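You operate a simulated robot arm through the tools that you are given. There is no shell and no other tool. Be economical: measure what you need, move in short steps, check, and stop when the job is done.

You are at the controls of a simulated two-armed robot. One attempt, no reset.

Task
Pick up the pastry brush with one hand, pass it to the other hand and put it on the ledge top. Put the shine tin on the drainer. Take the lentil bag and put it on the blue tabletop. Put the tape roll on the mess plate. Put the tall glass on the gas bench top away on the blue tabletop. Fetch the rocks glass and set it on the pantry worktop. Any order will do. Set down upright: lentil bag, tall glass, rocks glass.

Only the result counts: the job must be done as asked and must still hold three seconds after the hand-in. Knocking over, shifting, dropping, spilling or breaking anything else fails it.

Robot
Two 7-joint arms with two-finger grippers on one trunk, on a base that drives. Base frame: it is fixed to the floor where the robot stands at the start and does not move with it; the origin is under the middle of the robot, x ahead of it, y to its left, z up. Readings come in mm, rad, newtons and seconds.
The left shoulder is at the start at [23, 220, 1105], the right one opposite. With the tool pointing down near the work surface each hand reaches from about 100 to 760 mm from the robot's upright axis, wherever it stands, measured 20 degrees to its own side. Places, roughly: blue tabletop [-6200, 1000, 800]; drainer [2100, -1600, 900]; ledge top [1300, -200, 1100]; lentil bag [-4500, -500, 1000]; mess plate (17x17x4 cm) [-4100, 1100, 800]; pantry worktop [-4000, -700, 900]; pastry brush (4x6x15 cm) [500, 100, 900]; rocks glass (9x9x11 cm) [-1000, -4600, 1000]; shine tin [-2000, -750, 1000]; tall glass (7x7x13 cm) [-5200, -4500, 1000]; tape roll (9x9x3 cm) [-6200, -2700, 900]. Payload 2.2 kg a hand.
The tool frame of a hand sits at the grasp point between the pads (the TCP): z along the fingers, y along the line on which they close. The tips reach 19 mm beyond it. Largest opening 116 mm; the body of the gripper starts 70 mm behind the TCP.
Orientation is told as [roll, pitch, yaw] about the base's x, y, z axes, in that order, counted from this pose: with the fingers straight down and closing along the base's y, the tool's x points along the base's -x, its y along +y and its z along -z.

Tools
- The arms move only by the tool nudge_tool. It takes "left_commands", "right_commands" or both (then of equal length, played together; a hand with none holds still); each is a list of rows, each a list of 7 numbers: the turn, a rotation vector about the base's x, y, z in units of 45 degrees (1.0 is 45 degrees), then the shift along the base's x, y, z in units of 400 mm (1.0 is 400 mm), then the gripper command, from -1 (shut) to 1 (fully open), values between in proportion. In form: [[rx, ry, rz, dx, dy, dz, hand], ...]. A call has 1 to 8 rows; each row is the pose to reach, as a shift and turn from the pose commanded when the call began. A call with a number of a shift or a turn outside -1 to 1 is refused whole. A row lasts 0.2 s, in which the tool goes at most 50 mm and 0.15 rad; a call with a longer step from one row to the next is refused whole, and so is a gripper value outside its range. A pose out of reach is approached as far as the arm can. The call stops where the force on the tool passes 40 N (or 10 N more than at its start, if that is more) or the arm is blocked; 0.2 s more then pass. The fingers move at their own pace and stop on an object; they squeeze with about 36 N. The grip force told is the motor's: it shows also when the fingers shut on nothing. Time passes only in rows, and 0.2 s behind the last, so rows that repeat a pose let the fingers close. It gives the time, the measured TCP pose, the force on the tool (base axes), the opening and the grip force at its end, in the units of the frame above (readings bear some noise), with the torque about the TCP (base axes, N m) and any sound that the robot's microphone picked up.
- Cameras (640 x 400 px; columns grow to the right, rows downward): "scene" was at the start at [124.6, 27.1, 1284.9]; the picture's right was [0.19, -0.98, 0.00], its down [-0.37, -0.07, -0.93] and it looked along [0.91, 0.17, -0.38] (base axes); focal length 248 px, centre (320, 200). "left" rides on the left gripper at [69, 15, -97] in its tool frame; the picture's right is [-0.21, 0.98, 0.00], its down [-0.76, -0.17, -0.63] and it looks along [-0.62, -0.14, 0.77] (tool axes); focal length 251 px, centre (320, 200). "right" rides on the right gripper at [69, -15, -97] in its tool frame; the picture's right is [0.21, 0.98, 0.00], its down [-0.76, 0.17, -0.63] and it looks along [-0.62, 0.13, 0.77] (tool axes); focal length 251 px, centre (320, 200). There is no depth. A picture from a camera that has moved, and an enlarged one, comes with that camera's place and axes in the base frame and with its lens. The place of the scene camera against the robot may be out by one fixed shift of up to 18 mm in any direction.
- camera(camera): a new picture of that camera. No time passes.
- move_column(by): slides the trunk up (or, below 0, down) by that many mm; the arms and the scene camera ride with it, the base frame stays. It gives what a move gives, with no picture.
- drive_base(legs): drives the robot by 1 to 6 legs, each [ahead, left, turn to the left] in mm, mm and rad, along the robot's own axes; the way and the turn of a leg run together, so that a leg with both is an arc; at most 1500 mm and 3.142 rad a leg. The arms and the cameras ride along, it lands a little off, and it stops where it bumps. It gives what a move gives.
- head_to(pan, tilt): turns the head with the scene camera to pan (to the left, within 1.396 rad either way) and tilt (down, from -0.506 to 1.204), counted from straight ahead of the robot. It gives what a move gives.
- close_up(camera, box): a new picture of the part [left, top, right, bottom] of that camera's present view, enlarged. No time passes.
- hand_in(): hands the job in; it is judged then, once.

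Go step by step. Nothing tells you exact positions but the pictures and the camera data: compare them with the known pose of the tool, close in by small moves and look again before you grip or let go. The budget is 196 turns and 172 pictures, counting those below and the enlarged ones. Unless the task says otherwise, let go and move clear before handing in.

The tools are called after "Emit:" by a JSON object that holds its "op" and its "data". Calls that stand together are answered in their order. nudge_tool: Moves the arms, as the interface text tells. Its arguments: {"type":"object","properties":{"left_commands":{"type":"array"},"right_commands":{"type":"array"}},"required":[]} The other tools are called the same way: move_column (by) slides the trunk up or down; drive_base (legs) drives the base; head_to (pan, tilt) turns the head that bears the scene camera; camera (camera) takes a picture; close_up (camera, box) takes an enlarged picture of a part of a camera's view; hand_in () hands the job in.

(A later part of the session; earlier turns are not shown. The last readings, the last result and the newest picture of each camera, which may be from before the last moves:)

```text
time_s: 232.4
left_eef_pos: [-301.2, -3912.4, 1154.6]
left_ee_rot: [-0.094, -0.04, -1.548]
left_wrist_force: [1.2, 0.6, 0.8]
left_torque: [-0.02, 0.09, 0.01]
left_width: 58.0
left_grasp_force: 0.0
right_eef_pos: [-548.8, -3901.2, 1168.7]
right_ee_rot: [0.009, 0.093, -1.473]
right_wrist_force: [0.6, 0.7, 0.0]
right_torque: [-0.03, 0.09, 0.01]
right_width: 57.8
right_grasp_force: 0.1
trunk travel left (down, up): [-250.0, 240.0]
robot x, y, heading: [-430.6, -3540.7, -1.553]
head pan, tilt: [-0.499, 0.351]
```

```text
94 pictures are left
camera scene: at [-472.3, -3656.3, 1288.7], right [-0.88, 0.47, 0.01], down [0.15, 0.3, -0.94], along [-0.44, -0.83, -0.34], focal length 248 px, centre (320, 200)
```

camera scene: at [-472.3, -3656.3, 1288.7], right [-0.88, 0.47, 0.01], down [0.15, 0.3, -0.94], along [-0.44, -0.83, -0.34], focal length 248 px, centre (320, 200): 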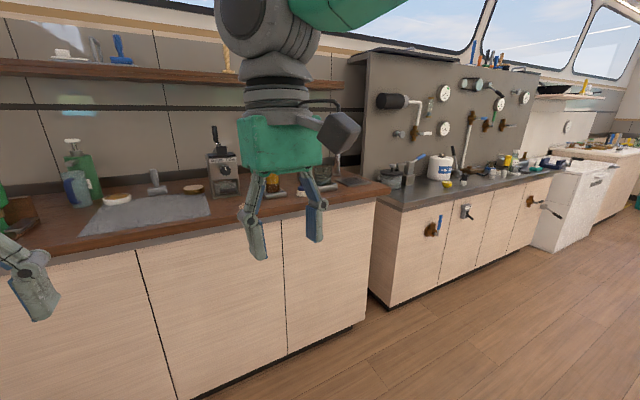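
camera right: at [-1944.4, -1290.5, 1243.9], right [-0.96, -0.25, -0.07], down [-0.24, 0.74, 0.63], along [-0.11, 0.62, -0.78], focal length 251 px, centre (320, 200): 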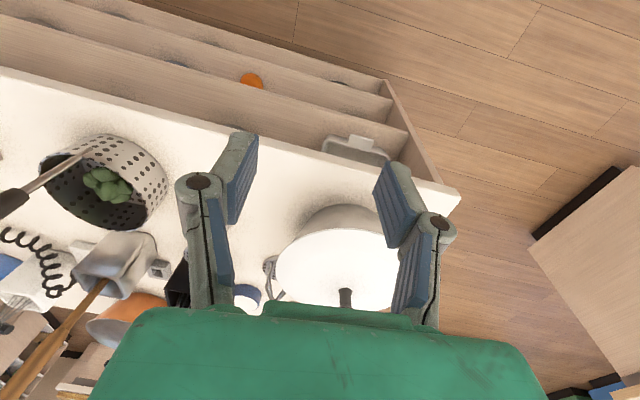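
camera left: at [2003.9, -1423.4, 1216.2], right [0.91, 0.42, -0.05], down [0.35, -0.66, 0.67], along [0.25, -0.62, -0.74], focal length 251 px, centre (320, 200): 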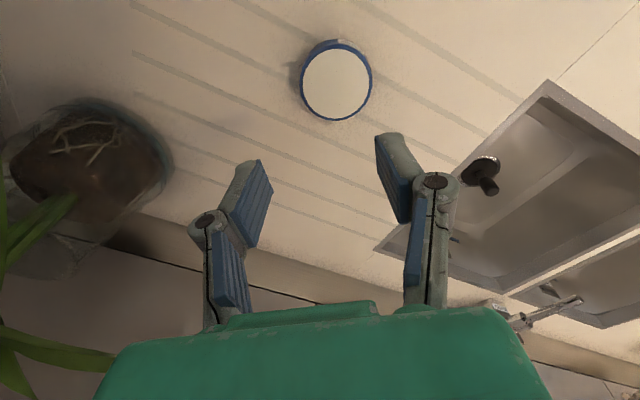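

Something glassy is behind the right gripper. Closer view.

Emit:
{"op": "nudge_tool", "data": {"right_commands": [[0, 0, 0, -0.08, 0.0, 0, 0], [0, 0, 0, -0.18, 0, 0, 0], [0, 0, 0, -0.28, 0, 0, 0], [0, 0, 0, -0.38, 0.0, 0, 0], [0, 0, 0, -0.4, 0, 0, 0]]}}

Emit:
{"op": "close_up", "data": {"camera": "scene", "box": [180, 110, 420, 260]}}

```text
time_s: 233.6
left_eef_pos: [-330.4, -3918.3, 1153.7]
left_ee_rot: [-0.075, -0.037, -1.552]
left_wrist_force: [0.0, 0.2, 0.6]
left_torque: [0.01, 0.06, -0.03]
left_width: 58.1
left_grasp_force: 0.0
right_eef_pos: [-739.0, -3904.4, 1164.6]
right_ee_rot: [0.025, 0.095, -1.477]
right_wrist_force: [0.4, -0.2, 0.5]
right_torque: [0.03, 0.0, 0.0]
right_width: 58.1
right_grasp_force: 0.1
trunk travel left (down, up): [-250.0, 240.0]
robot x, y, heading: [-434.2, -3542.6, -1.56]
head pan, tilt: [-0.499, 0.351]
```

```text
2.67 times, centred on (300, 185) of scene
camera zoom: at [-460.6, -3660.1, 1288.5], right [-0.88, 0.47, 0.02], down [0.14, 0.31, -0.94], along [-0.45, -0.83, -0.34], focal length 661 px, centre (373, 240)
```

zoom: 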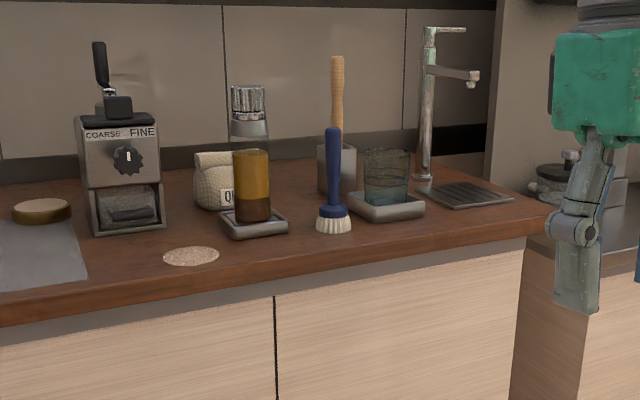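

The rocks glass stands on a tray at about (−1030, −4665). I drive up to it so that it lies ahead of the right hand.

Emit:
{"op": "drive_base", "data": {"legs": [[330, 0, 0], [0, -430, 0], [225, 0, 0]]}}

Emit:
{"op": "head_to", "data": {"pan": -0.1, "tilt": 0.45}}

Emit:
{"op": "camera", "data": {"camera": "scene"}}

Emit:
{"op": "camera", "data": {"camera": "right"}}

```text
time_s: 239.3
left_eef_pos: [-742.4, -4481.0, 1153.1]
left_ee_rot: [-0.083, -0.037, -1.547]
left_wrist_force: [-0.7, 0.3, 1.0]
left_torque: [0.01, 0.03, 0.0]
left_width: 58.0
left_grasp_force: 0.1
right_eef_pos: [-1150.0, -4468.7, 1168.7]
right_ee_rot: [0.021, 0.093, -1.467]
right_wrist_force: [0.1, -0.8, 0.2]
right_torque: [-0.02, 0.03, -0.02]
right_width: 58.2
right_grasp_force: 0.0
trunk travel left (down, up): [-250.0, 240.0]
robot x, y, heading: [-863.2, -4104.9, -1.552]
head pan, tilt: [-0.499, 0.351]
```

```text
time_s: 240.2
left_eef_pos: [-721.3, -4475.3, 1152.6]
left_ee_rot: [-0.1, -0.04, -1.545]
left_wrist_force: [-0.9, 1.3, 0.5]
left_torque: [-0.02, 0.02, -0.03]
left_width: 58.0
left_grasp_force: 0.1
right_eef_pos: [-1129.4, -4464.3, 1174.7]
right_ee_rot: [0.004, 0.09, -1.467]
right_wrist_force: [-0.5, 0.1, 0.6]
right_torque: [-0.09, -0.05, 0.02]
right_width: 57.8
right_grasp_force: 0.1
trunk travel left (down, up): [-250.0, 240.0]
robot x, y, heading: [-857.5, -4107.5, -1.551]
head pan, tilt: [-0.099, 0.45]
```

```text
92 pictures are left
camera scene: at [-890.7, -4233.0, 1278.7], right [-1.0, 0.08, -0.01], down [0.05, 0.43, -0.9], along [-0.07, -0.9, -0.44], focal length 248 px, centre (320, 200)
```

scene: 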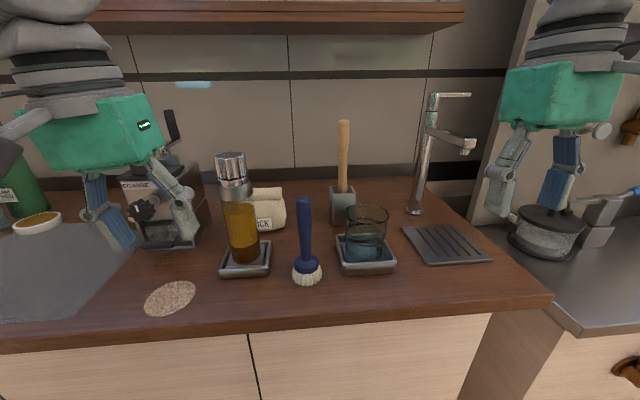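

```text
91 pictures are left
camera right: at [-1149.2, -4406.1, 1278.4], right [0.95, 0.31, 0.02], down [0.25, -0.79, 0.56], along [0.19, -0.53, -0.83], focal length 251 px, centre (320, 200)
```

right: 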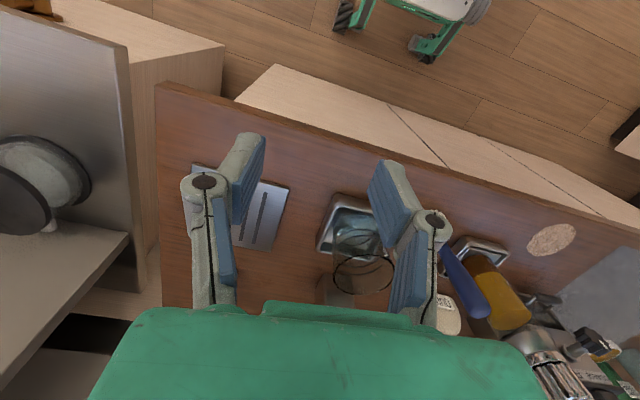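

The glass centre is about (−1000, −4655), rim z ≈ 1045, with a blue brush close on its +x side. I bring the right hand above it while yawing so the fingers straddle it diagonally.

Emit:
{"op": "nudge_tool", "data": {"right_commands": [[-0.02, 0, 0.12, 0.05, -0.07, 0, 0.5], [-0.04, 0, 0.24, 0.1, -0.15, 0, 1], [-0.06, 0, 0.36, 0.15, -0.23, 0, 1], [-0.08, 0, 0.48, 0.2, -0.31, 0, 1], [-0.1, 0, 0.6, 0.25, -0.39, 0, 1], [-0.115, 0, 0.72, 0.3, -0.46, 0, 1], [-0.115, 0, 0.84, 0.32, -0.475, 0, 1], [-0.115, 0, 0.96, 0.32, -0.475, 0, 1]]}}

Emit:
{"op": "nudge_tool", "data": {"right_commands": [[0, 0, 0.12, 0, 0, 0, 1], [0, 0, 0.24, 0, 0, 0, 1], [0, 0, 0.24, 0, 0, 0, 1], [0, 0, 0.24, 0, 0, 0, 1], [0, 0, 0.24, 0, 0, 0, 1], [0, 0, 0.24, 0, 0, 0, 1], [0, 0, 0.24, 0, 0, 0, 1], [0, 0, 0.24, 0, 0, 0, 1]]}}

Emit:
{"op": "camera", "data": {"camera": "right"}}

```text
time_s: 242.2
left_eef_pos: [-666.5, -4475.1, 1149.0]
left_ee_rot: [-0.14, -0.039, -1.539]
left_wrist_force: [2.2, -0.2, -0.3]
left_torque: [0.01, 0.24, -0.01]
left_width: 58.0
left_grasp_force: 0.1
right_eef_pos: [-942.8, -4654.2, 1180.5]
right_ee_rot: [-0.065, 0.046, -0.707]
right_wrist_force: [3.9, -0.2, 0.2]
right_torque: [0.02, 0.31, 0.03]
right_width: 116.1
right_grasp_force: 0.1
trunk travel left (down, up): [-250.0, 240.0]
robot x, y, heading: [-848.8, -4107.6, -1.551]
head pan, tilt: [-0.099, 0.45]
stopped in row 8 (right hand): the arm was blocked; the commanded pose is now the measured one
```

```text
time_s: 244.2
left_eef_pos: [-756.9, -4471.4, 1159.4]
left_ee_rot: [-0.065, -0.044, -1.55]
left_wrist_force: [-2.2, 0.2, -0.3]
left_torque: [-0.07, -0.18, 0.01]
left_width: 58.2
left_grasp_force: 0.1
right_eef_pos: [-1036.6, -4649.6, 1172.3]
right_ee_rot: [-0.022, -0.016, -0.525]
right_wrist_force: [-2.7, 0.1, 0.4]
right_torque: [-0.02, -0.27, -0.04]
right_width: 116.1
right_grasp_force: 0.0
trunk travel left (down, up): [-250.0, 240.0]
robot x, y, heading: [-855.3, -4107.9, -1.555]
head pan, tilt: [-0.099, 0.45]
stopped in row 8 (right hand): the arm was blocked; the commanded pose is now the measured one
```

```text
90 pictures are left
camera right: at [-1103.5, -4625.9, 1268.9], right [0.31, 0.95, -0.02], down [0.74, -0.22, 0.64], along [0.6, -0.21, -0.77], focal length 251 px, centre (320, 200)
```

right: 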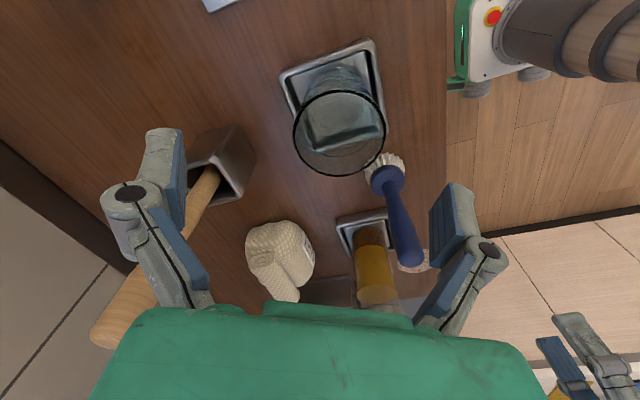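

Waiting for the sway to die out.

Emit:
{"op": "nudge_tool", "data": {"right_commands": [[0, 0, 0, 0, 0, 0, 1], [0, 0, 0, 0, 0, 0, 1], [0, 0, 0, 0, 0, 0, 1], [0, 0, 0, 0, 0, 0, 1], [0, 0, 0, 0, 0, 0, 1], [0, 0, 0, 0, 0, 0, 1], [0, 0, 0, 0, 0, 0, 1], [0, 0, 0, 0, 0, 0, 1]]}}

Emit:
{"op": "nudge_tool", "data": {"right_commands": [[0, 0, 0, 0, 0, 0, 1], [0, 0, 0, 0, 0, 0, 1], [0, 0, 0, 0, 0, 0, 1], [0, 0, 0, 0, 0, 0, 1], [0, 0, 0, 0, 0, 0, 1], [0, 0, 0, 0, 0, 0, 1], [0, 0, 0, 0, 0, 0, 1], [0, 0, 0, 0, 0, 0, 1]]}}

Emit:
{"op": "nudge_tool", "data": {"right_commands": [[0, 0, 0, 0, 0, 0, 1], [0, 0, 0, 0, 0, 0, 1], [0, 0, 0, 0, 0, 0, 1], [0, 0, 0, 0, 0, 0, 1], [0, 0, 0, 0, 0, 0, 1], [0, 0, 0, 0, 0, 0, 1], [0, 0, 0, 0, 0, 0, 1], [0, 0, 0, 0, 0, 0, 1]]}}

Emit:
{"op": "camera", "data": {"camera": "right"}}

```text
time_s: 246.2
left_eef_pos: [-738.7, -4471.4, 1156.9]
left_ee_rot: [-0.086, -0.043, -1.548]
left_wrist_force: [0.1, -1.2, -0.2]
left_torque: [-0.03, -0.01, 0.0]
left_width: 58.1
left_grasp_force: 0.0
right_eef_pos: [-1018.0, -4649.2, 1174.1]
right_ee_rot: [-0.033, 0.003, -0.528]
right_wrist_force: [-0.4, -0.4, 0.2]
right_torque: [-0.01, 0.08, 0.01]
right_width: 115.8
right_grasp_force: 0.1
trunk travel left (down, up): [-250.0, 240.0]
robot x, y, heading: [-863.8, -4106.2, -1.553]
head pan, tilt: [-0.099, 0.45]
stopped in row 8 (right hand): the arm was blocked; the commanded pose is now the measured one
```

```text
time_s: 248.0
left_eef_pos: [-713.1, -4469.8, 1155.2]
left_ee_rot: [-0.109, -0.041, -1.545]
left_wrist_force: [1.0, 0.7, -0.2]
left_torque: [0.02, 0.06, -0.01]
left_width: 58.2
left_grasp_force: 0.1
right_eef_pos: [-989.5, -4648.4, 1178.6]
right_ee_rot: [-0.043, 0.019, -0.527]
right_wrist_force: [1.4, -0.1, 0.0]
right_torque: [-0.03, 0.1, 0.02]
right_width: 115.9
right_grasp_force: 0.1
trunk travel left (down, up): [-250.0, 240.0]
robot x, y, heading: [-856.3, -4104.9, -1.553]
head pan, tilt: [-0.099, 0.45]
```

```text
time_s: 250.0
left_eef_pos: [-690.6, -4465.5, 1154.1]
left_ee_rot: [-0.122, -0.045, -1.539]
left_wrist_force: [0.6, 0.6, 1.1]
left_torque: [0.05, 0.06, -0.02]
left_width: 58.0
left_grasp_force: 0.2
right_eef_pos: [-967.2, -4644.1, 1181.6]
right_ee_rot: [-0.056, 0.029, -0.521]
right_wrist_force: [0.7, -0.6, 0.0]
right_torque: [0.04, 0.04, -0.01]
right_width: 115.9
right_grasp_force: 0.1
trunk travel left (down, up): [-250.0, 240.0]
robot x, y, heading: [-848.3, -4105.3, -1.552]
head pan, tilt: [-0.099, 0.45]
stopped in row 8 (right hand): the arm was blocked; the commanded pose is now the measured one
```

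```text
89 pictures are left
camera right: at [-1029.1, -4620.8, 1282.5], right [0.3, 0.95, -0.05], down [0.77, -0.21, 0.6], along [0.56, -0.22, -0.8], focal length 251 px, centre (320, 200)
```

right: 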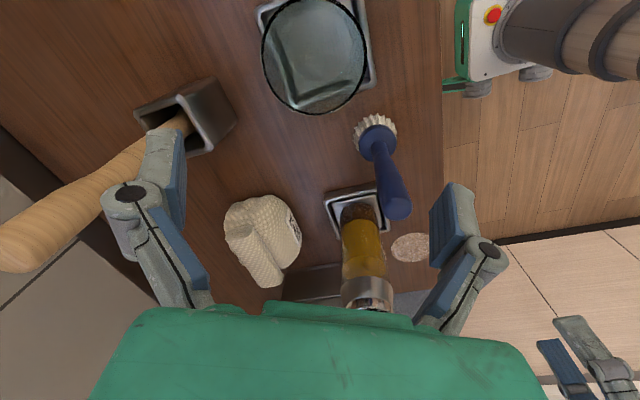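

The robot leans on its base and drifts slowly. I lower the trunk (keeping the hands at height) to steady it.

Emit:
{"op": "nudge_tool", "data": {"left_commands": [[0, 0, 0, 0, 0.0, 0.08, 0], [0, 0, 0, 0, 0.0, 0.16, 0], [0, 0, 0, 0, 0.0, 0.24, 0], [0, 0, 0, 0, 0.0, 0.3, 0]], "right_commands": [[0, 0, 0, 0, 0, 0.08, 1], [0, 0, 0, 0, 0, 0.16, 1], [0, 0, 0, 0, 0, 0.24, 1], [0, 0, 0, 0, 0, 0.3, 1]]}}

Emit:
{"op": "move_column", "data": {"by": -120}}

Emit:
{"op": "nudge_tool", "data": {"right_commands": [[0, 0, 0, 0, 0, 0, 1], [0, 0, 0, 0, 0, 0, 1], [0, 0, 0, 0, 0, 0, 1], [0, 0, 0, 0, 0, 0, 1], [0, 0, 0, 0, 0, 0, 1], [0, 0, 0, 0, 0, 0, 1], [0, 0, 0, 0, 0, 0, 1], [0, 0, 0, 0, 0, 0, 1]]}}

Emit:
{"op": "nudge_tool", "data": {"right_commands": [[0, 0, 0, 0, 0, 0, 1], [0, 0, 0, 0, 0, 0, 1], [0, 0, 0, 0, 0, 0, 1], [0, 0, 0, 0, 0, 0, 1], [0, 0, 0, 0, 0, 0, 1], [0, 0, 0, 0, 0, 0, 1], [0, 0, 0, 0, 0, 0, 1], [0, 0, 0, 0, 0, 0, 1]]}}

Emit:
{"op": "camera", "data": {"camera": "scene"}}

```text
time_s: 251.0
left_eef_pos: [-730.3, -4468.0, 1277.6]
left_ee_rot: [-0.091, -0.043, -1.545]
left_wrist_force: [-1.1, 0.5, -0.5]
left_torque: [-0.05, -0.07, -0.04]
left_width: 57.9
left_grasp_force: 0.0
right_eef_pos: [-1007.8, -4648.5, 1299.0]
right_ee_rot: [-0.04, 0.006, -0.524]
right_wrist_force: [-0.3, 0.2, -0.5]
right_torque: [0.0, -0.07, -0.02]
right_width: 115.9
right_grasp_force: 0.1
trunk travel left (down, up): [-250.0, 240.0]
robot x, y, heading: [-852.6, -4104.6, -1.553]
head pan, tilt: [-0.099, 0.45]
```

```text
time_s: 252.5
left_eef_pos: [-674.4, -4465.9, 1152.9]
left_ee_rot: [-0.132, -0.045, -1.537]
left_wrist_force: [2.2, -0.8, 0.6]
left_torque: [0.07, 0.12, 0.0]
left_width: 58.1
left_grasp_force: 0.0
right_eef_pos: [-949.7, -4645.7, 1182.6]
right_ee_rot: [-0.063, 0.038, -0.517]
right_wrist_force: [3.2, -0.1, -0.9]
right_torque: [-0.05, 0.26, 0.0]
right_width: 116.2
right_grasp_force: 0.0
trunk travel left (down, up): [-130.0, 360.0]
robot x, y, heading: [-841.5, -4103.3, -1.553]
head pan, tilt: [-0.099, 0.45]
```

```text
time_s: 254.3
left_eef_pos: [-723.9, -4467.5, 1156.7]
left_ee_rot: [-0.096, -0.046, -1.544]
left_wrist_force: [-0.2, -0.3, 1.2]
left_torque: [-0.01, -0.01, 0.0]
left_width: 58.0
left_grasp_force: 0.1
right_eef_pos: [-1001.6, -4647.6, 1179.0]
right_ee_rot: [-0.042, 0.009, -0.52]
right_wrist_force: [-0.7, 0.3, 0.1]
right_torque: [-0.02, -0.06, -0.01]
right_width: 116.0
right_grasp_force: 0.0
trunk travel left (down, up): [-130.0, 360.0]
robot x, y, heading: [-855.3, -4106.8, -1.552]
head pan, tilt: [-0.099, 0.45]
```

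```text
time_s: 256.3
left_eef_pos: [-739.4, -4465.3, 1158.4]
left_ee_rot: [-0.086, -0.049, -1.547]
left_wrist_force: [-0.1, -0.6, 0.2]
left_torque: [-0.05, -0.02, -0.01]
left_width: 57.9
left_grasp_force: 0.2
right_eef_pos: [-1017.4, -4643.3, 1179.6]
right_ee_rot: [-0.039, 0.0, -0.528]
right_wrist_force: [0.7, 1.4, 0.0]
right_torque: [-0.02, -0.01, 0.0]
right_width: 116.2
right_grasp_force: 0.0
trunk travel left (down, up): [-130.0, 360.0]
robot x, y, heading: [-859.7, -4105.9, -1.556]
head pan, tilt: [-0.099, 0.45]
stopped in row 8 (right hand): the arm was blocked; the commanded pose is now the measured one
```

```text
88 pictures are left
camera scene: at [-897.8, -4236.1, 1158.4], right [-1.0, 0.09, -0.02], down [0.05, 0.44, -0.9], along [-0.07, -0.9, -0.44], focal length 248 px, centre (320, 200)
```

scene: 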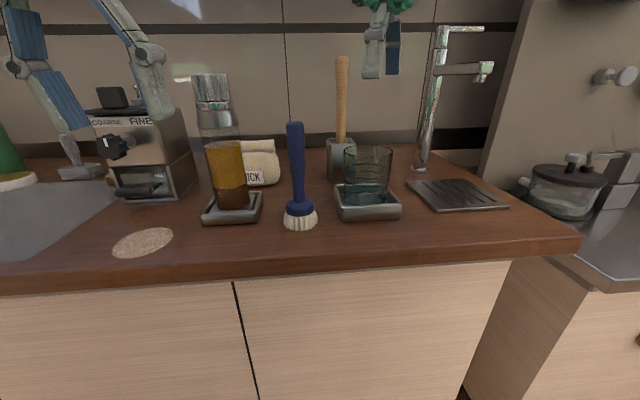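

Now I correct toward the glass and descend to just above its rim.

Emit:
{"op": "nudge_tool", "data": {"right_commands": [[0, 0, 0, 0.01, -0.01, -0.06, 1], [0, 0, 0, 0.02, -0.02, -0.12, 1], [0, 0, 0, 0.03, -0.03, -0.18, 1], [0, 0, 0, 0.035, -0.03, -0.23, 1], [0, 0, 0, 0.035, -0.03, -0.23, 1]]}}

Emit:
{"op": "camera", "data": {"camera": "right"}}

```text
time_s: 257.5
left_eef_pos: [-715.7, -4465.5, 1155.9]
left_ee_rot: [-0.104, -0.048, -1.545]
left_wrist_force: [0.4, -0.6, 0.4]
left_torque: [0.01, 0.01, 0.0]
left_width: 58.1
left_grasp_force: 0.0
right_eef_pos: [-979.9, -4654.8, 1090.2]
right_ee_rot: [-0.049, 0.015, -0.527]
right_wrist_force: [0.6, -0.8, -0.6]
right_torque: [-0.03, 0.1, 0.01]
right_width: 115.8
right_grasp_force: 0.1
trunk travel left (down, up): [-130.0, 360.0]
robot x, y, heading: [-857.4, -4109.6, -1.555]
head pan, tilt: [-0.099, 0.45]
```

```text
87 pictures are left
camera right: at [-1042.3, -4630.8, 1189.2], right [0.3, 0.95, -0.04], down [0.76, -0.21, 0.61], along [0.57, -0.22, -0.79], focal length 251 px, centre (320, 200)
```

right: 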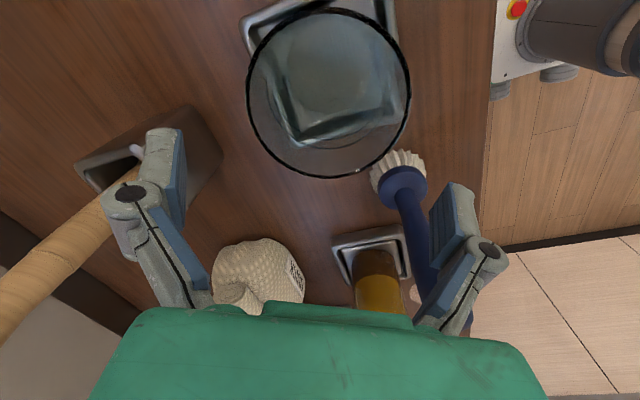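

The glass is 28 mm toward −x. Sideways commands come out about 2.8× because of the lean, so I command a third of it.

Emit:
{"op": "nudge_tool", "data": {"right_commands": [[0, 0, 0, -0.008, 0.012, 0, 1], [0, 0, 0, -0.016, 0.024, 0, 1], [0, 0, 0, -0.024, 0.024, 0, 1], [0, 0, 0, -0.024, 0.024, 0, 1], [0, 0, 0, -0.024, 0.024, 0, 1], [0, 0, 0, -0.024, 0.024, 0, 1]]}}

Emit:
{"op": "camera", "data": {"camera": "right"}}

```text
time_s: 259.1
left_eef_pos: [-691.6, -4461.2, 1156.1]
left_ee_rot: [-0.124, -0.05, -1.541]
left_wrist_force: [1.4, -0.6, 0.3]
left_torque: [0.0, 0.11, 0.02]
left_width: 57.6
left_grasp_force: 0.0
right_eef_pos: [-966.1, -4642.6, 1092.9]
right_ee_rot: [-0.06, 0.028, -0.52]
right_wrist_force: [1.1, 0.0, -0.8]
right_torque: [-0.04, 0.1, 0.02]
right_width: 115.9
right_grasp_force: 0.1
trunk travel left (down, up): [-130.0, 360.0]
robot x, y, heading: [-850.6, -4104.1, -1.556]
head pan, tilt: [-0.099, 0.45]
stopped in row 6 (right hand): the arm was blocked; the commanded pose is now the measured one
```

```text
86 pictures are left
camera right: at [-1027.6, -4617.4, 1194.1], right [0.3, 0.95, -0.05], down [0.77, -0.21, 0.6], along [0.56, -0.22, -0.8], focal length 251 px, centre (320, 200)
```

right: 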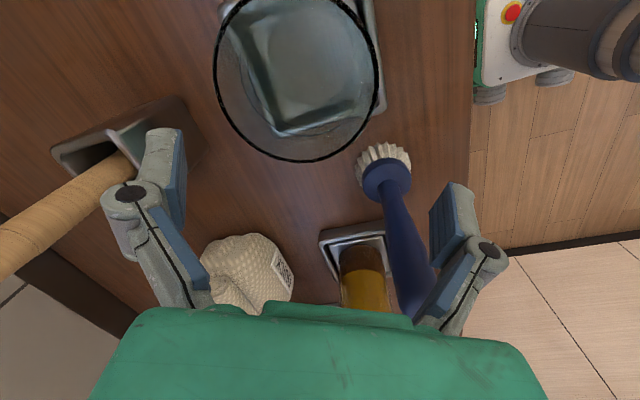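

The sway continues; I sample it for a couple of seconds to catch its centre.

Emit:
{"op": "nudge_tool", "data": {"right_commands": [[0, 0, 0, 0, 0, 0, 1], [0, 0, 0, 0, 0, 0, 1], [0, 0, 0, 0, 0, 0, 1]]}}

Emit:
{"op": "nudge_tool", "data": {"right_commands": [[0, 0, 0, 0, 0, 0, 1], [0, 0, 0, 0, 0, 0, 1], [0, 0, 0, 0, 0, 0, 1]]}}

Emit:
{"op": "nudge_tool", "data": {"right_commands": [[0, 0, 0, 0, 0, 0, 1], [0, 0, 0, 0, 0, 0, 1], [0, 0, 0, 0, 0, 0, 1]]}}

Emit:
{"op": "nudge_tool", "data": {"right_commands": [[0, 0, 0, 0, 0, 0, 1], [0, 0, 0, 0, 0, 0, 1], [0, 0, 0, 0, 0, 0, 1]]}}

Emit:
{"op": "nudge_tool", "data": {"right_commands": [[0, 0, 0, 0, 0, 0, 1], [0, 0, 0, 0, 0, 0, 1], [0, 0, 0, 0, 0, 0, 1]]}}

```text
time_s: 259.9
left_eef_pos: [-688.6, -4463.4, 1155.3]
left_ee_rot: [-0.123, -0.048, -1.541]
left_wrist_force: [2.2, -0.4, -0.3]
left_torque: [0.02, 0.13, -0.02]
left_width: 58.0
left_grasp_force: 0.1
right_eef_pos: [-962.5, -4643.4, 1092.5]
right_ee_rot: [-0.059, 0.03, -0.519]
right_wrist_force: [1.0, 0.1, -0.6]
right_torque: [0.01, 0.17, -0.02]
right_width: 116.0
right_grasp_force: 0.1
trunk travel left (down, up): [-130.0, 360.0]
robot x, y, heading: [-845.9, -4109.0, -1.552]
head pan, tilt: [-0.099, 0.45]
```

```text
time_s: 260.9
left_eef_pos: [-722.9, -4460.1, 1160.2]
left_ee_rot: [-0.097, -0.053, -1.544]
left_wrist_force: [0.0, 0.0, -0.2]
left_torque: [0.0, -0.12, 0.01]
left_width: 57.9
left_grasp_force: 0.1
right_eef_pos: [-993.3, -4641.0, 1090.1]
right_ee_rot: [-0.046, 0.005, -0.52]
right_wrist_force: [-0.9, 0.7, -0.3]
right_torque: [-0.03, -0.09, 0.02]
right_width: 115.8
right_grasp_force: 0.1
trunk travel left (down, up): [-130.0, 360.0]
robot x, y, heading: [-849.5, -4105.6, -1.547]
head pan, tilt: [-0.099, 0.45]
stopped in row 3 (right hand): the arm was blocked; the commanded pose is now the measured one
```

```text
time_s: 261.7
left_eef_pos: [-719.0, -4460.0, 1159.8]
left_ee_rot: [-0.098, -0.051, -1.543]
left_wrist_force: [-0.3, 0.0, 0.6]
left_torque: [-0.01, -0.02, 0.02]
left_width: 58.4
left_grasp_force: 0.0
right_eef_pos: [-991.5, -4641.7, 1091.9]
right_ee_rot: [-0.049, 0.006, -0.521]
right_wrist_force: [-0.7, -0.2, 0.2]
right_torque: [-0.03, -0.01, 0.01]
right_width: 116.1
right_grasp_force: 0.0
trunk travel left (down, up): [-130.0, 360.0]
robot x, y, heading: [-849.5, -4103.9, -1.557]
head pan, tilt: [-0.099, 0.45]
```

```text
time_s: 262.5
left_eef_pos: [-714.5, -4461.2, 1158.5]
left_ee_rot: [-0.101, -0.051, -1.542]
left_wrist_force: [0.3, 0.6, 0.1]
left_torque: [0.04, -0.09, 0.04]
left_width: 58.2
left_grasp_force: 0.2
right_eef_pos: [-987.5, -4641.2, 1091.7]
right_ee_rot: [-0.052, 0.011, -0.52]
right_wrist_force: [0.3, 0.1, 0.1]
right_torque: [0.02, 0.0, 0.01]
right_width: 115.9
right_grasp_force: 0.0
trunk travel left (down, up): [-130.0, 360.0]
robot x, y, heading: [-848.8, -4106.0, -1.55]
head pan, tilt: [-0.099, 0.45]
```

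```text
time_s: 263.3
left_eef_pos: [-709.9, -4460.1, 1158.4]
left_ee_rot: [-0.102, -0.049, -1.543]
left_wrist_force: [-0.2, 0.3, -0.1]
left_torque: [-0.02, -0.04, 0.02]
left_width: 58.1
left_grasp_force: 0.0
right_eef_pos: [-983.5, -4641.3, 1091.1]
right_ee_rot: [-0.05, 0.012, -0.518]
right_wrist_force: [0.0, -0.1, 0.5]
right_torque: [-0.03, -0.03, -0.01]
right_width: 116.1
right_grasp_force: 0.0
trunk travel left (down, up): [-130.0, 360.0]
robot x, y, heading: [-851.2, -4105.1, -1.554]
head pan, tilt: [-0.099, 0.45]
```

It creeps slowly now. I shift −x gently in small increments at this height and check.

Emit:
{"op": "nudge_tool", "data": {"right_commands": [[0, 0, 0, -0.009, 0, 0, 1], [0, 0, 0, -0.018, 0, 0, 1], [0, 0, 0, -0.027, -0.003, 0, 1], [0, 0, 0, -0.036, -0.006, 0, 1], [0, 0, 0, -0.045, -0.01, 0, 1], [0, 0, 0, -0.054, -0.01, 0, 1]]}}

Emit:
{"op": "camera", "data": {"camera": "right"}}

```text
time_s: 264.7
left_eef_pos: [-696.5, -4459.9, 1157.9]
left_ee_rot: [-0.114, -0.052, -1.539]
left_wrist_force: [1.0, -0.2, 0.2]
left_torque: [0.0, 0.04, 0.01]
left_width: 58.2
left_grasp_force: 0.1
right_eef_pos: [-989.8, -4644.6, 1091.9]
right_ee_rot: [-0.057, 0.021, -0.519]
right_wrist_force: [0.4, 1.0, -0.7]
right_torque: [0.01, 0.09, -0.01]
right_width: 116.0
right_grasp_force: 0.0
trunk travel left (down, up): [-130.0, 360.0]
robot x, y, heading: [-845.5, -4104.4, -1.551]
head pan, tilt: [-0.099, 0.45]
```

```text
85 pictures are left
camera right: at [-1052.5, -4619.7, 1193.3], right [0.29, 0.95, -0.05], down [0.77, -0.2, 0.61], along [0.57, -0.22, -0.79], focal length 251 px, centre (320, 200)
```

right: 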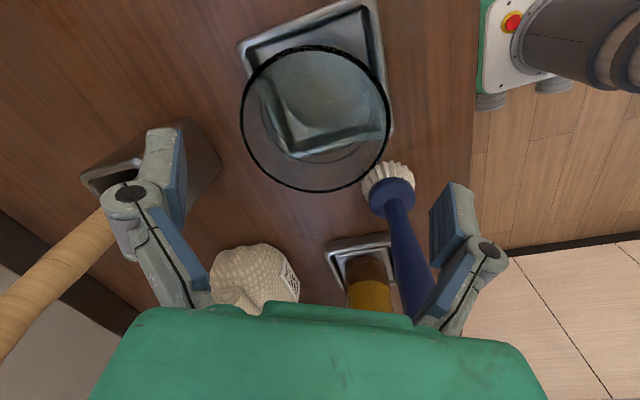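

14 mm still to go. Another gentle shift.

Emit:
{"op": "nudge_tool", "data": {"right_commands": [[0, 0, 0, -0.01, 0, -0.01, 1], [0, 0, 0, -0.02, 0, -0.015, 1], [0, 0, 0, -0.03, 0, -0.02, 1], [0, 0, 0, -0.04, 0, -0.025, 1], [0, 0, 0, -0.05, 0, -0.03, 1], [0, 0, 0, -0.06, 0, -0.03, 1]]}}

Emit:
{"op": "camera", "data": {"camera": "right"}}

```text
time_s: 266.1
left_eef_pos: [-720.0, -4460.9, 1159.4]
left_ee_rot: [-0.098, -0.053, -1.542]
left_wrist_force: [-0.4, 0.3, 0.3]
left_torque: [-0.03, -0.04, -0.01]
left_width: 58.2
left_grasp_force: 0.0
right_eef_pos: [-1038.4, -4645.8, 1078.8]
right_ee_rot: [-0.048, 0.007, -0.52]
right_wrist_force: [-0.4, -0.2, -0.2]
right_torque: [0.0, -0.08, 0.02]
right_width: 115.8
right_grasp_force: 0.0
trunk travel left (down, up): [-130.0, 360.0]
robot x, y, heading: [-850.9, -4103.2, -1.555]
head pan, tilt: [-0.099, 0.45]
```

```text
84 pictures are left
camera right: at [-1101.4, -4619.4, 1177.5], right [0.3, 0.95, -0.05], down [0.76, -0.21, 0.62], along [0.58, -0.22, -0.78], focal length 251 px, centre (320, 200)
```

right: 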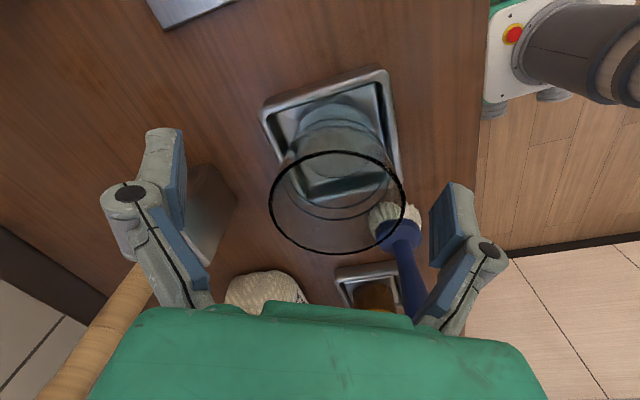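

The body moves in a slow sawtooth; right after a jump I have ~3 s. I now shift +x while descending around the glass.

Emit:
{"op": "nudge_tool", "data": {"right_commands": [[0, 0, 0, 0.02, 0, -0.04, 1], [0, 0, 0, 0.04, 0, -0.09, 1], [0, 0, 0, 0.058, 0, -0.14, 1], [0, 0, 0, 0.062, 0, -0.175, 1]]}}

Emit:
{"op": "camera", "data": {"camera": "right"}}

```text
time_s: 267.1
left_eef_pos: [-705.3, -4459.6, 1158.8]
left_ee_rot: [-0.107, -0.053, -1.54]
left_wrist_force: [-0.5, 0.0, 0.3]
left_torque: [0.0, 0.04, 0.01]
left_width: 58.1
left_grasp_force: 0.1
right_eef_pos: [-1000.1, -4645.7, 1010.0]
right_ee_rot: [-0.055, 0.015, -0.519]
right_wrist_force: [-3.3, -0.2, 4.4]
right_torque: [-0.24, 0.07, -0.07]
right_width: 116.1
right_grasp_force: 0.1
trunk travel left (down, up): [-130.0, 360.0]
robot x, y, heading: [-847.3, -4109.9, -1.551]
head pan, tilt: [-0.099, 0.45]
```

```text
83 pictures are left
camera right: at [-1063.1, -4620.3, 1109.5], right [0.3, 0.95, -0.05], down [0.76, -0.21, 0.61], along [0.57, -0.22, -0.79], focal length 251 px, centre (320, 200)
```

right: 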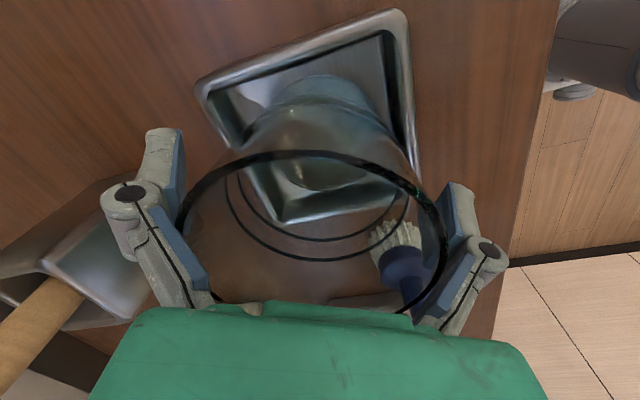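

The fingers are around the glass and centred. Closing.

Emit:
{"op": "nudge_tool", "data": {"right_commands": [[0, 0, 0, 0, 0, 0, 0.5], [0, 0, 0, 0, 0, 0, 0.2], [0, 0, 0, 0, 0, 0, -0.5], [0, 0, 0, 0, 0, 0, -1]]}}

Emit:
{"op": "nudge_tool", "data": {"right_commands": [[0, 0, 0, 0, 0, 0.03, -1], [0, 0, 0, 0, 0, 0.1, -1], [0, 0, 0, 0, 0, 0.2, -1], [0, 0, 0, 0, 0, 0.3, -1], [0, 0, 0, 0, 0, 0.4, -1], [0, 0, 0, 0, 0, 0.5, -1], [0, 0, 0, 0, 0, 0.5, -1]]}}

Emit:
{"op": "camera", "data": {"camera": "right"}}

Emit:
{"op": "camera", "data": {"camera": "scene"}}

```text
time_s: 267.7
left_eef_pos: [-716.6, -4458.4, 1159.8]
left_ee_rot: [-0.1, -0.052, -1.539]
left_wrist_force: [-0.4, -0.4, -1.2]
left_torque: [0.0, -0.02, 0.01]
left_width: 57.8
left_grasp_force: 0.1
right_eef_pos: [-1003.9, -4646.9, 1018.6]
right_ee_rot: [-0.063, -0.01, -0.519]
right_wrist_force: [7.6, 0.5, 24.7]
right_torque: [0.59, 0.25, -0.22]
right_width: 85.5
right_grasp_force: 35.7
trunk travel left (down, up): [-130.0, 360.0]
robot x, y, heading: [-849.2, -4101.4, -1.554]
head pan, tilt: [-0.099, 0.45]
stopped in row 2 (right hand): the force on the tool passed its limit at 44 N (the readings are from after the stop); the commanded pose is now the measured one
```

```text
time_s: 269.3
left_eef_pos: [-713.0, -4457.9, 1159.2]
left_ee_rot: [-0.1, -0.052, -1.541]
left_wrist_force: [-0.1, 0.4, -0.4]
left_torque: [-0.01, -0.02, 0.0]
left_width: 57.9
left_grasp_force: 0.1
right_eef_pos: [-1004.8, -4646.8, 1217.5]
right_ee_rot: [-0.057, -0.001, -0.517]
right_wrist_force: [-0.1, 0.3, -2.3]
right_torque: [-0.01, -0.04, -0.01]
right_width: 83.4
right_grasp_force: 36.0
trunk travel left (down, up): [-130.0, 360.0]
robot x, y, heading: [-850.1, -4105.8, -1.555]
head pan, tilt: [-0.099, 0.45]
```

```text
82 pictures are left
camera right: at [-1069.0, -4619.8, 1315.7], right [0.3, 0.95, -0.06], down [0.76, -0.2, 0.62], along [0.58, -0.23, -0.78], focal length 251 px, centre (320, 200)
```

right: 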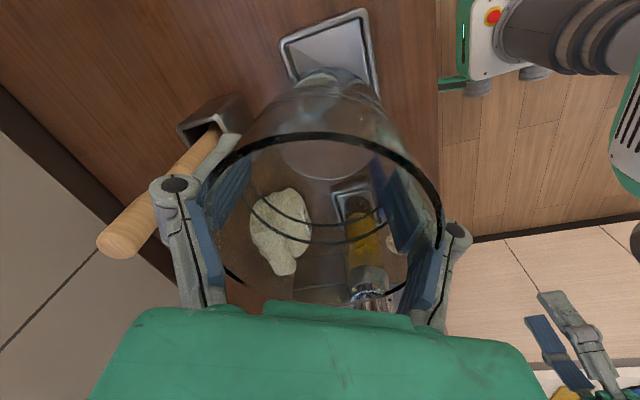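

```text
81 pictures are left
camera scene: at [-863.9, -4235.6, 1158.9], right [-1.0, 0.08, 0.0], down [0.04, 0.44, -0.9], along [-0.07, -0.9, -0.44], focal length 248 px, centre (320, 200)
```

scene: 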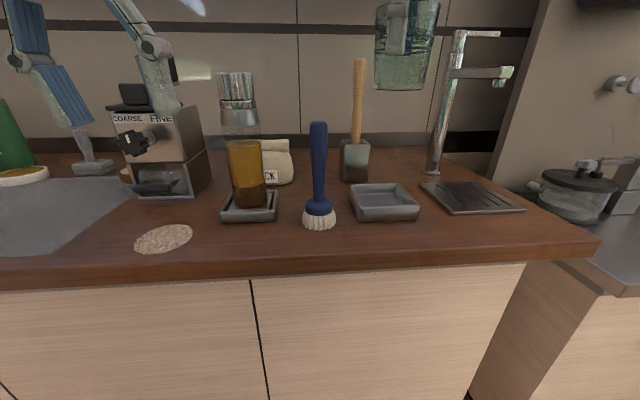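

I have the glass. I draw it in, back off and turn toward −x to go for the tall glass.

Emit:
{"op": "nudge_tool", "data": {"right_commands": [[0, 0, 0, 0, 0.05, 0.02, -1], [0, 0, 0, 0, 0.1, 0.02, -1], [0, 0, 0, 0, 0.16, 0.02, -1], [0, 0, 0, 0, 0.22, 0.02, -1], [0, 0, 0, 0, 0.29, 0.02, -1], [0, 0, 0, 0, 0.36, 0.02, -1], [0, 0, 0, 0, 0.43, 0.02, -1], [0, 0, 0, 0, 0.48, 0.02, -1]]}}

Emit:
{"op": "drive_base", "data": {"legs": [[-150, 0, 0], [0, 0, -1.565]]}}

Emit:
{"op": "head_to", "data": {"pan": 0, "tilt": 0.35}}

Emit:
{"op": "camera", "data": {"camera": "scene"}}

```text
time_s: 271.1
left_eef_pos: [-714.3, -4459.1, 1160.6]
left_ee_rot: [-0.102, -0.054, -1.541]
left_wrist_force: [-0.4, -0.7, -0.1]
left_torque: [0.0, -0.01, -0.04]
left_width: 58.3
left_grasp_force: 0.0
right_eef_pos: [-1005.2, -4456.0, 1221.8]
right_ee_rot: [-0.059, -0.003, -0.518]
right_wrist_force: [0.0, -0.2, -2.3]
right_torque: [0.01, -0.01, 0.01]
right_width: 82.5
right_grasp_force: 35.6
trunk travel left (down, up): [-130.0, 360.0]
robot x, y, heading: [-850.1, -4108.5, -1.551]
head pan, tilt: [-0.099, 0.45]
```

```text
time_s: 276.2
left_eef_pos: [-1203.9, -4092.2, 1159.9]
left_ee_rot: [-0.101, -0.054, -3.103]
left_wrist_force: [-0.7, 0.5, -0.4]
left_torque: [0.0, 0.02, -0.04]
left_width: 57.9
left_grasp_force: 0.0
right_eef_pos: [-1201.7, -3801.0, 1222.2]
right_ee_rot: [-0.059, -0.001, -2.079]
right_wrist_force: [0.1, 0.3, -2.1]
right_torque: [0.01, -0.05, 0.0]
right_width: 82.2
right_grasp_force: 36.3
trunk travel left (down, up): [-130.0, 360.0]
robot x, y, heading: [-849.5, -3953.8, -3.114]
head pan, tilt: [-0.099, 0.45]
```

```text
time_s: 276.9
left_eef_pos: [-1202.4, -4092.0, 1160.5]
left_ee_rot: [-0.101, -0.053, -3.103]
left_wrist_force: [-0.5, -0.4, 0.0]
left_torque: [0.01, 0.0, -0.02]
left_width: 58.0
left_grasp_force: 0.2
right_eef_pos: [-1199.6, -3800.8, 1222.9]
right_ee_rot: [-0.061, -0.005, -2.082]
right_wrist_force: [0.3, 1.2, -2.9]
right_torque: [0.0, 0.06, 0.0]
right_width: 82.2
right_grasp_force: 36.6
trunk travel left (down, up): [-130.0, 360.0]
robot x, y, heading: [-851.1, -3951.0, -3.12]
head pan, tilt: [0.0, 0.351]
```

```text
80 pictures are left
camera scene: at [-994.6, -3953.3, 1168.2], right [-0.03, 1.0, 0.0], down [0.35, 0.01, -0.94], along [-0.94, -0.02, -0.35], focal length 248 px, centre (320, 200)
```

scene: 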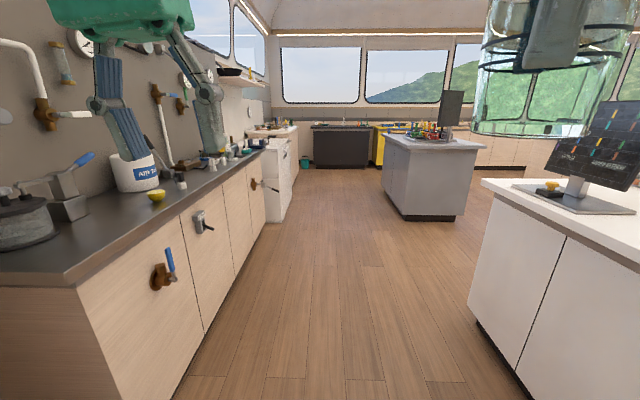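

Now steady, no sway. The way ahead is clear; driving toward the tall glass.

Emit:
{"op": "drive_base", "data": {"legs": [[1300, 0, 0], [1300, 0, 0], [900, 0, 0]]}}

Emit:
{"op": "head_to", "data": {"pan": 0.5, "tilt": 0.4}}

Emit:
{"op": "camera", "data": {"camera": "scene"}}

```text
time_s: 294.1
left_eef_pos: [-4743.3, -4206.3, 1159.0]
left_ee_rot: [-0.101, -0.053, -3.093]
left_wrist_force: [-0.5, -1.0, -1.3]
left_torque: [-0.01, 0.05, -0.03]
left_width: 58.2
left_grasp_force: 0.0
right_eef_pos: [-4743.5, -3914.3, 1221.9]
right_ee_rot: [-0.059, -0.004, -2.068]
right_wrist_force: [-0.3, -0.4, -2.1]
right_torque: [0.04, -0.01, -0.01]
right_width: 82.1
right_grasp_force: 36.6
trunk travel left (down, up): [-130.0, 360.0]
robot x, y, heading: [-4394.9, -4066.7, -3.101]
head pan, tilt: [0.0, 0.351]
```

```text
time_s: 295.0
left_eef_pos: [-4740.6, -4205.8, 1161.0]
left_ee_rot: [-0.102, -0.053, -3.093]
left_wrist_force: [0.2, 0.1, -0.1]
left_torque: [-0.01, -0.01, 0.03]
left_width: 57.9
left_grasp_force: 0.0
right_eef_pos: [-4742.3, -3914.6, 1223.6]
right_ee_rot: [-0.06, -0.004, -2.069]
right_wrist_force: [-0.5, 0.2, -3.0]
right_torque: [0.02, 0.0, 0.0]
right_width: 82.1
right_grasp_force: 35.9
trunk travel left (down, up): [-130.0, 360.0]
robot x, y, heading: [-4394.0, -4065.2, -3.108]
head pan, tilt: [0.499, 0.4]
```

```text
79 pictures are left
camera scene: at [-4523.5, -4108.4, 1163.7], right [-0.51, 0.86, 0.0], down [0.34, 0.2, -0.92], along [-0.79, -0.47, -0.39], focal length 248 px, centre (320, 200)
```

scene: 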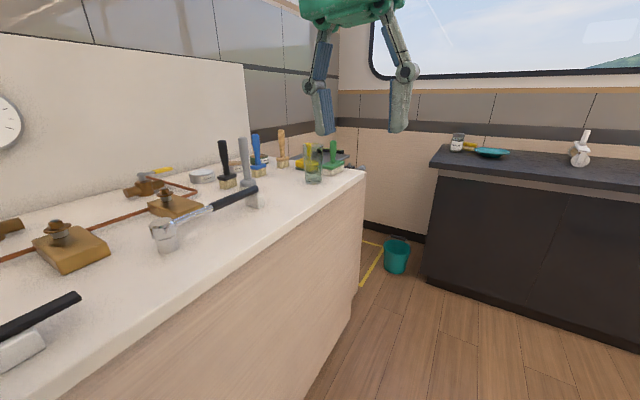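

The tall glass is at about (−5164, −4516) on the pipe bench. I drive alongside and turn to face it.

Emit:
{"op": "drive_base", "data": {"legs": [[900, -45, 0], [0, 0, 1.545]]}}

Emit:
{"op": "head_to", "data": {"pan": 0.2, "tilt": 0.5}}

Emit:
{"op": "camera", "data": {"camera": "scene"}}

Emit:
{"op": "camera", "data": {"camera": "left"}}

```text
time_s: 303.5
left_eef_pos: [-5144.2, -4403.9, 1160.6]
left_ee_rot: [-0.102, -0.055, -1.543]
left_wrist_force: [-0.1, -0.9, -0.8]
left_torque: [-0.02, 0.01, 0.01]
left_width: 57.7
left_grasp_force: 0.1
right_eef_pos: [-5435.5, -4399.3, 1222.9]
right_ee_rot: [-0.062, -0.004, -0.518]
right_wrist_force: [0.1, 0.3, -2.5]
right_torque: [-0.01, 0.02, 0.0]
right_width: 81.9
right_grasp_force: 36.2
trunk travel left (down, up): [-130.0, 360.0]
robot x, y, heading: [-5279.9, -4050.4, -1.552]
head pan, tilt: [0.499, 0.4]
```

```text
time_s: 304.3
left_eef_pos: [-5143.2, -4401.9, 1160.6]
left_ee_rot: [-0.1, -0.055, -1.541]
left_wrist_force: [0.2, 0.2, -0.2]
left_torque: [0.03, 0.01, 0.02]
left_width: 58.0
left_grasp_force: 0.1
right_eef_pos: [-5434.3, -4397.7, 1223.2]
right_ee_rot: [-0.063, -0.004, -0.517]
right_wrist_force: [-0.6, -0.2, -2.1]
right_torque: [0.04, -0.01, 0.02]
right_width: 81.7
right_grasp_force: 35.7
trunk travel left (down, up): [-130.0, 360.0]
robot x, y, heading: [-5277.1, -4055.8, -1.557]
head pan, tilt: [0.201, 0.499]
```

```text
78 pictures are left
camera scene: at [-5266.5, -4178.8, 1154.6], right [-0.98, -0.22, 0.0], down [-0.1, 0.47, -0.88], along [0.19, -0.86, -0.48], focal length 248 px, centre (320, 200)
```

scene: 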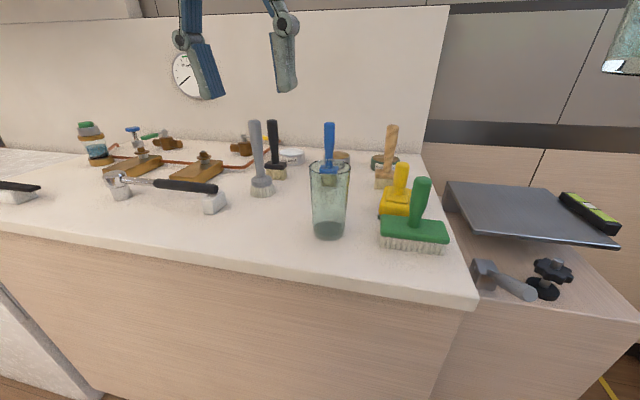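

```text
77 pictures are left
camera left: at [-5120.7, -4326.6, 1251.3], right [0.98, -0.19, -0.09], down [-0.08, -0.72, 0.69], along [-0.19, -0.67, -0.72], focal length 251 px, centre (320, 200)
```

left: 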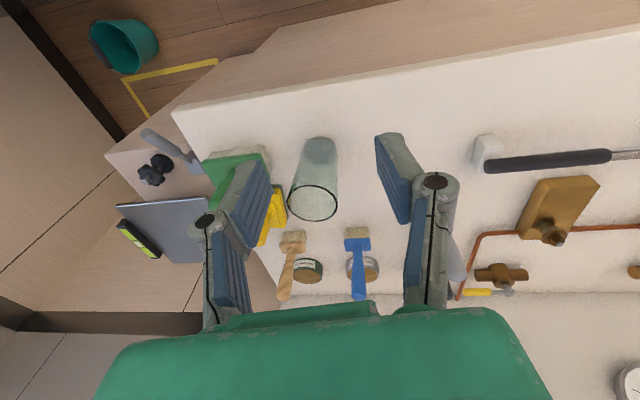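

Glass centre ≈ (−5184, −4535), rim ≈ 1035. I level the left hand and bring it over the glass.

Emit:
{"op": "nudge_tool", "data": {"left_commands": [[0.02, -0.03, 0, -0.02, -0.07, 0, 1], [0.035, -0.06, 0, -0.04, -0.14, 0, 1], [0.05, -0.09, 0, -0.06, -0.21, 0, 1], [0.07, -0.127, 0, -0.08, -0.28, 0, 1], [0.07, -0.127, 0, -0.1, -0.333, 0, 1], [0.07, -0.127, 0, -0.1, -0.333, 0, 1], [0.07, -0.127, 0, -0.1, -0.333, -0.08, 1], [0.07, -0.127, 0, -0.1, -0.333, -0.16, 1]]}}

Emit:
{"op": "camera", "data": {"camera": "left"}}

```text
time_s: 306.1
left_eef_pos: [-5184.1, -4533.6, 1096.8]
left_ee_rot: [0.0, -0.003, -1.545]
left_wrist_force: [0.2, 0.9, -0.4]
left_torque: [-0.05, 0.0, -0.01]
left_width: 116.1
left_grasp_force: 0.0
right_eef_pos: [-5436.2, -4396.8, 1223.2]
right_ee_rot: [-0.062, -0.007, -0.518]
right_wrist_force: [-0.3, 0.0, -2.2]
right_torque: [0.0, 0.0, 0.0]
right_width: 81.7
right_grasp_force: 36.1
trunk travel left (down, up): [-130.0, 360.0]
robot x, y, heading: [-5278.7, -4056.6, -1.55]
head pan, tilt: [0.201, 0.499]
```

```text
76 pictures are left
camera left: at [-5170.7, -4464.4, 1191.8], right [0.98, -0.19, 0.0], down [-0.15, -0.76, 0.64], along [-0.12, -0.62, -0.77], focal length 251 px, centre (320, 200)
```

left: 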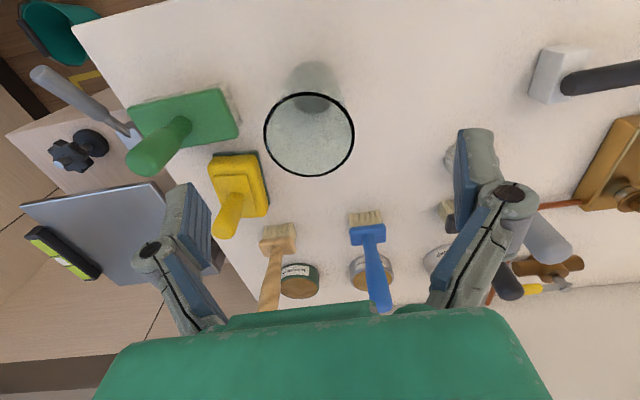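

Aligned within 7 mm and steady. Descending and gripping.

Emit:
{"op": "nudge_tool", "data": {"left_commands": [[0, 0, 0, -0.015, 0, -0.07, 1], [0, 0, 0, -0.018, 0, -0.15, 1], [0, 0, 0, -0.018, 0, -0.23, 1], [0, 0, 0, -0.018, 0, -0.28, 1]]}}

Emit:
{"op": "camera", "data": {"camera": "left"}}

```text
time_s: 307.1
left_eef_pos: [-5192.4, -4533.6, 983.5]
left_ee_rot: [0.0, -0.002, -1.546]
left_wrist_force: [0.4, -0.3, 0.3]
left_torque: [0.0, -0.02, -0.03]
left_width: 116.0
left_grasp_force: 0.0
right_eef_pos: [-5435.5, -4397.0, 1223.2]
right_ee_rot: [-0.063, -0.005, -0.518]
right_wrist_force: [-0.9, 0.3, -3.2]
right_torque: [0.0, -0.02, 0.0]
right_width: 82.1
right_grasp_force: 36.0
trunk travel left (down, up): [-130.0, 360.0]
robot x, y, heading: [-5281.0, -4053.2, -1.548]
head pan, tilt: [0.201, 0.499]
```

```text
75 pictures are left
camera left: at [-5179.0, -4464.9, 1080.3], right [0.98, -0.19, 0.0], down [-0.15, -0.76, 0.64], along [-0.12, -0.62, -0.77], focal length 251 px, centre (320, 200)
```

left: 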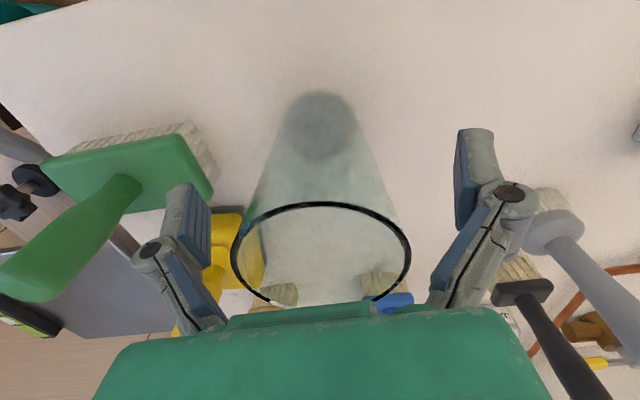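

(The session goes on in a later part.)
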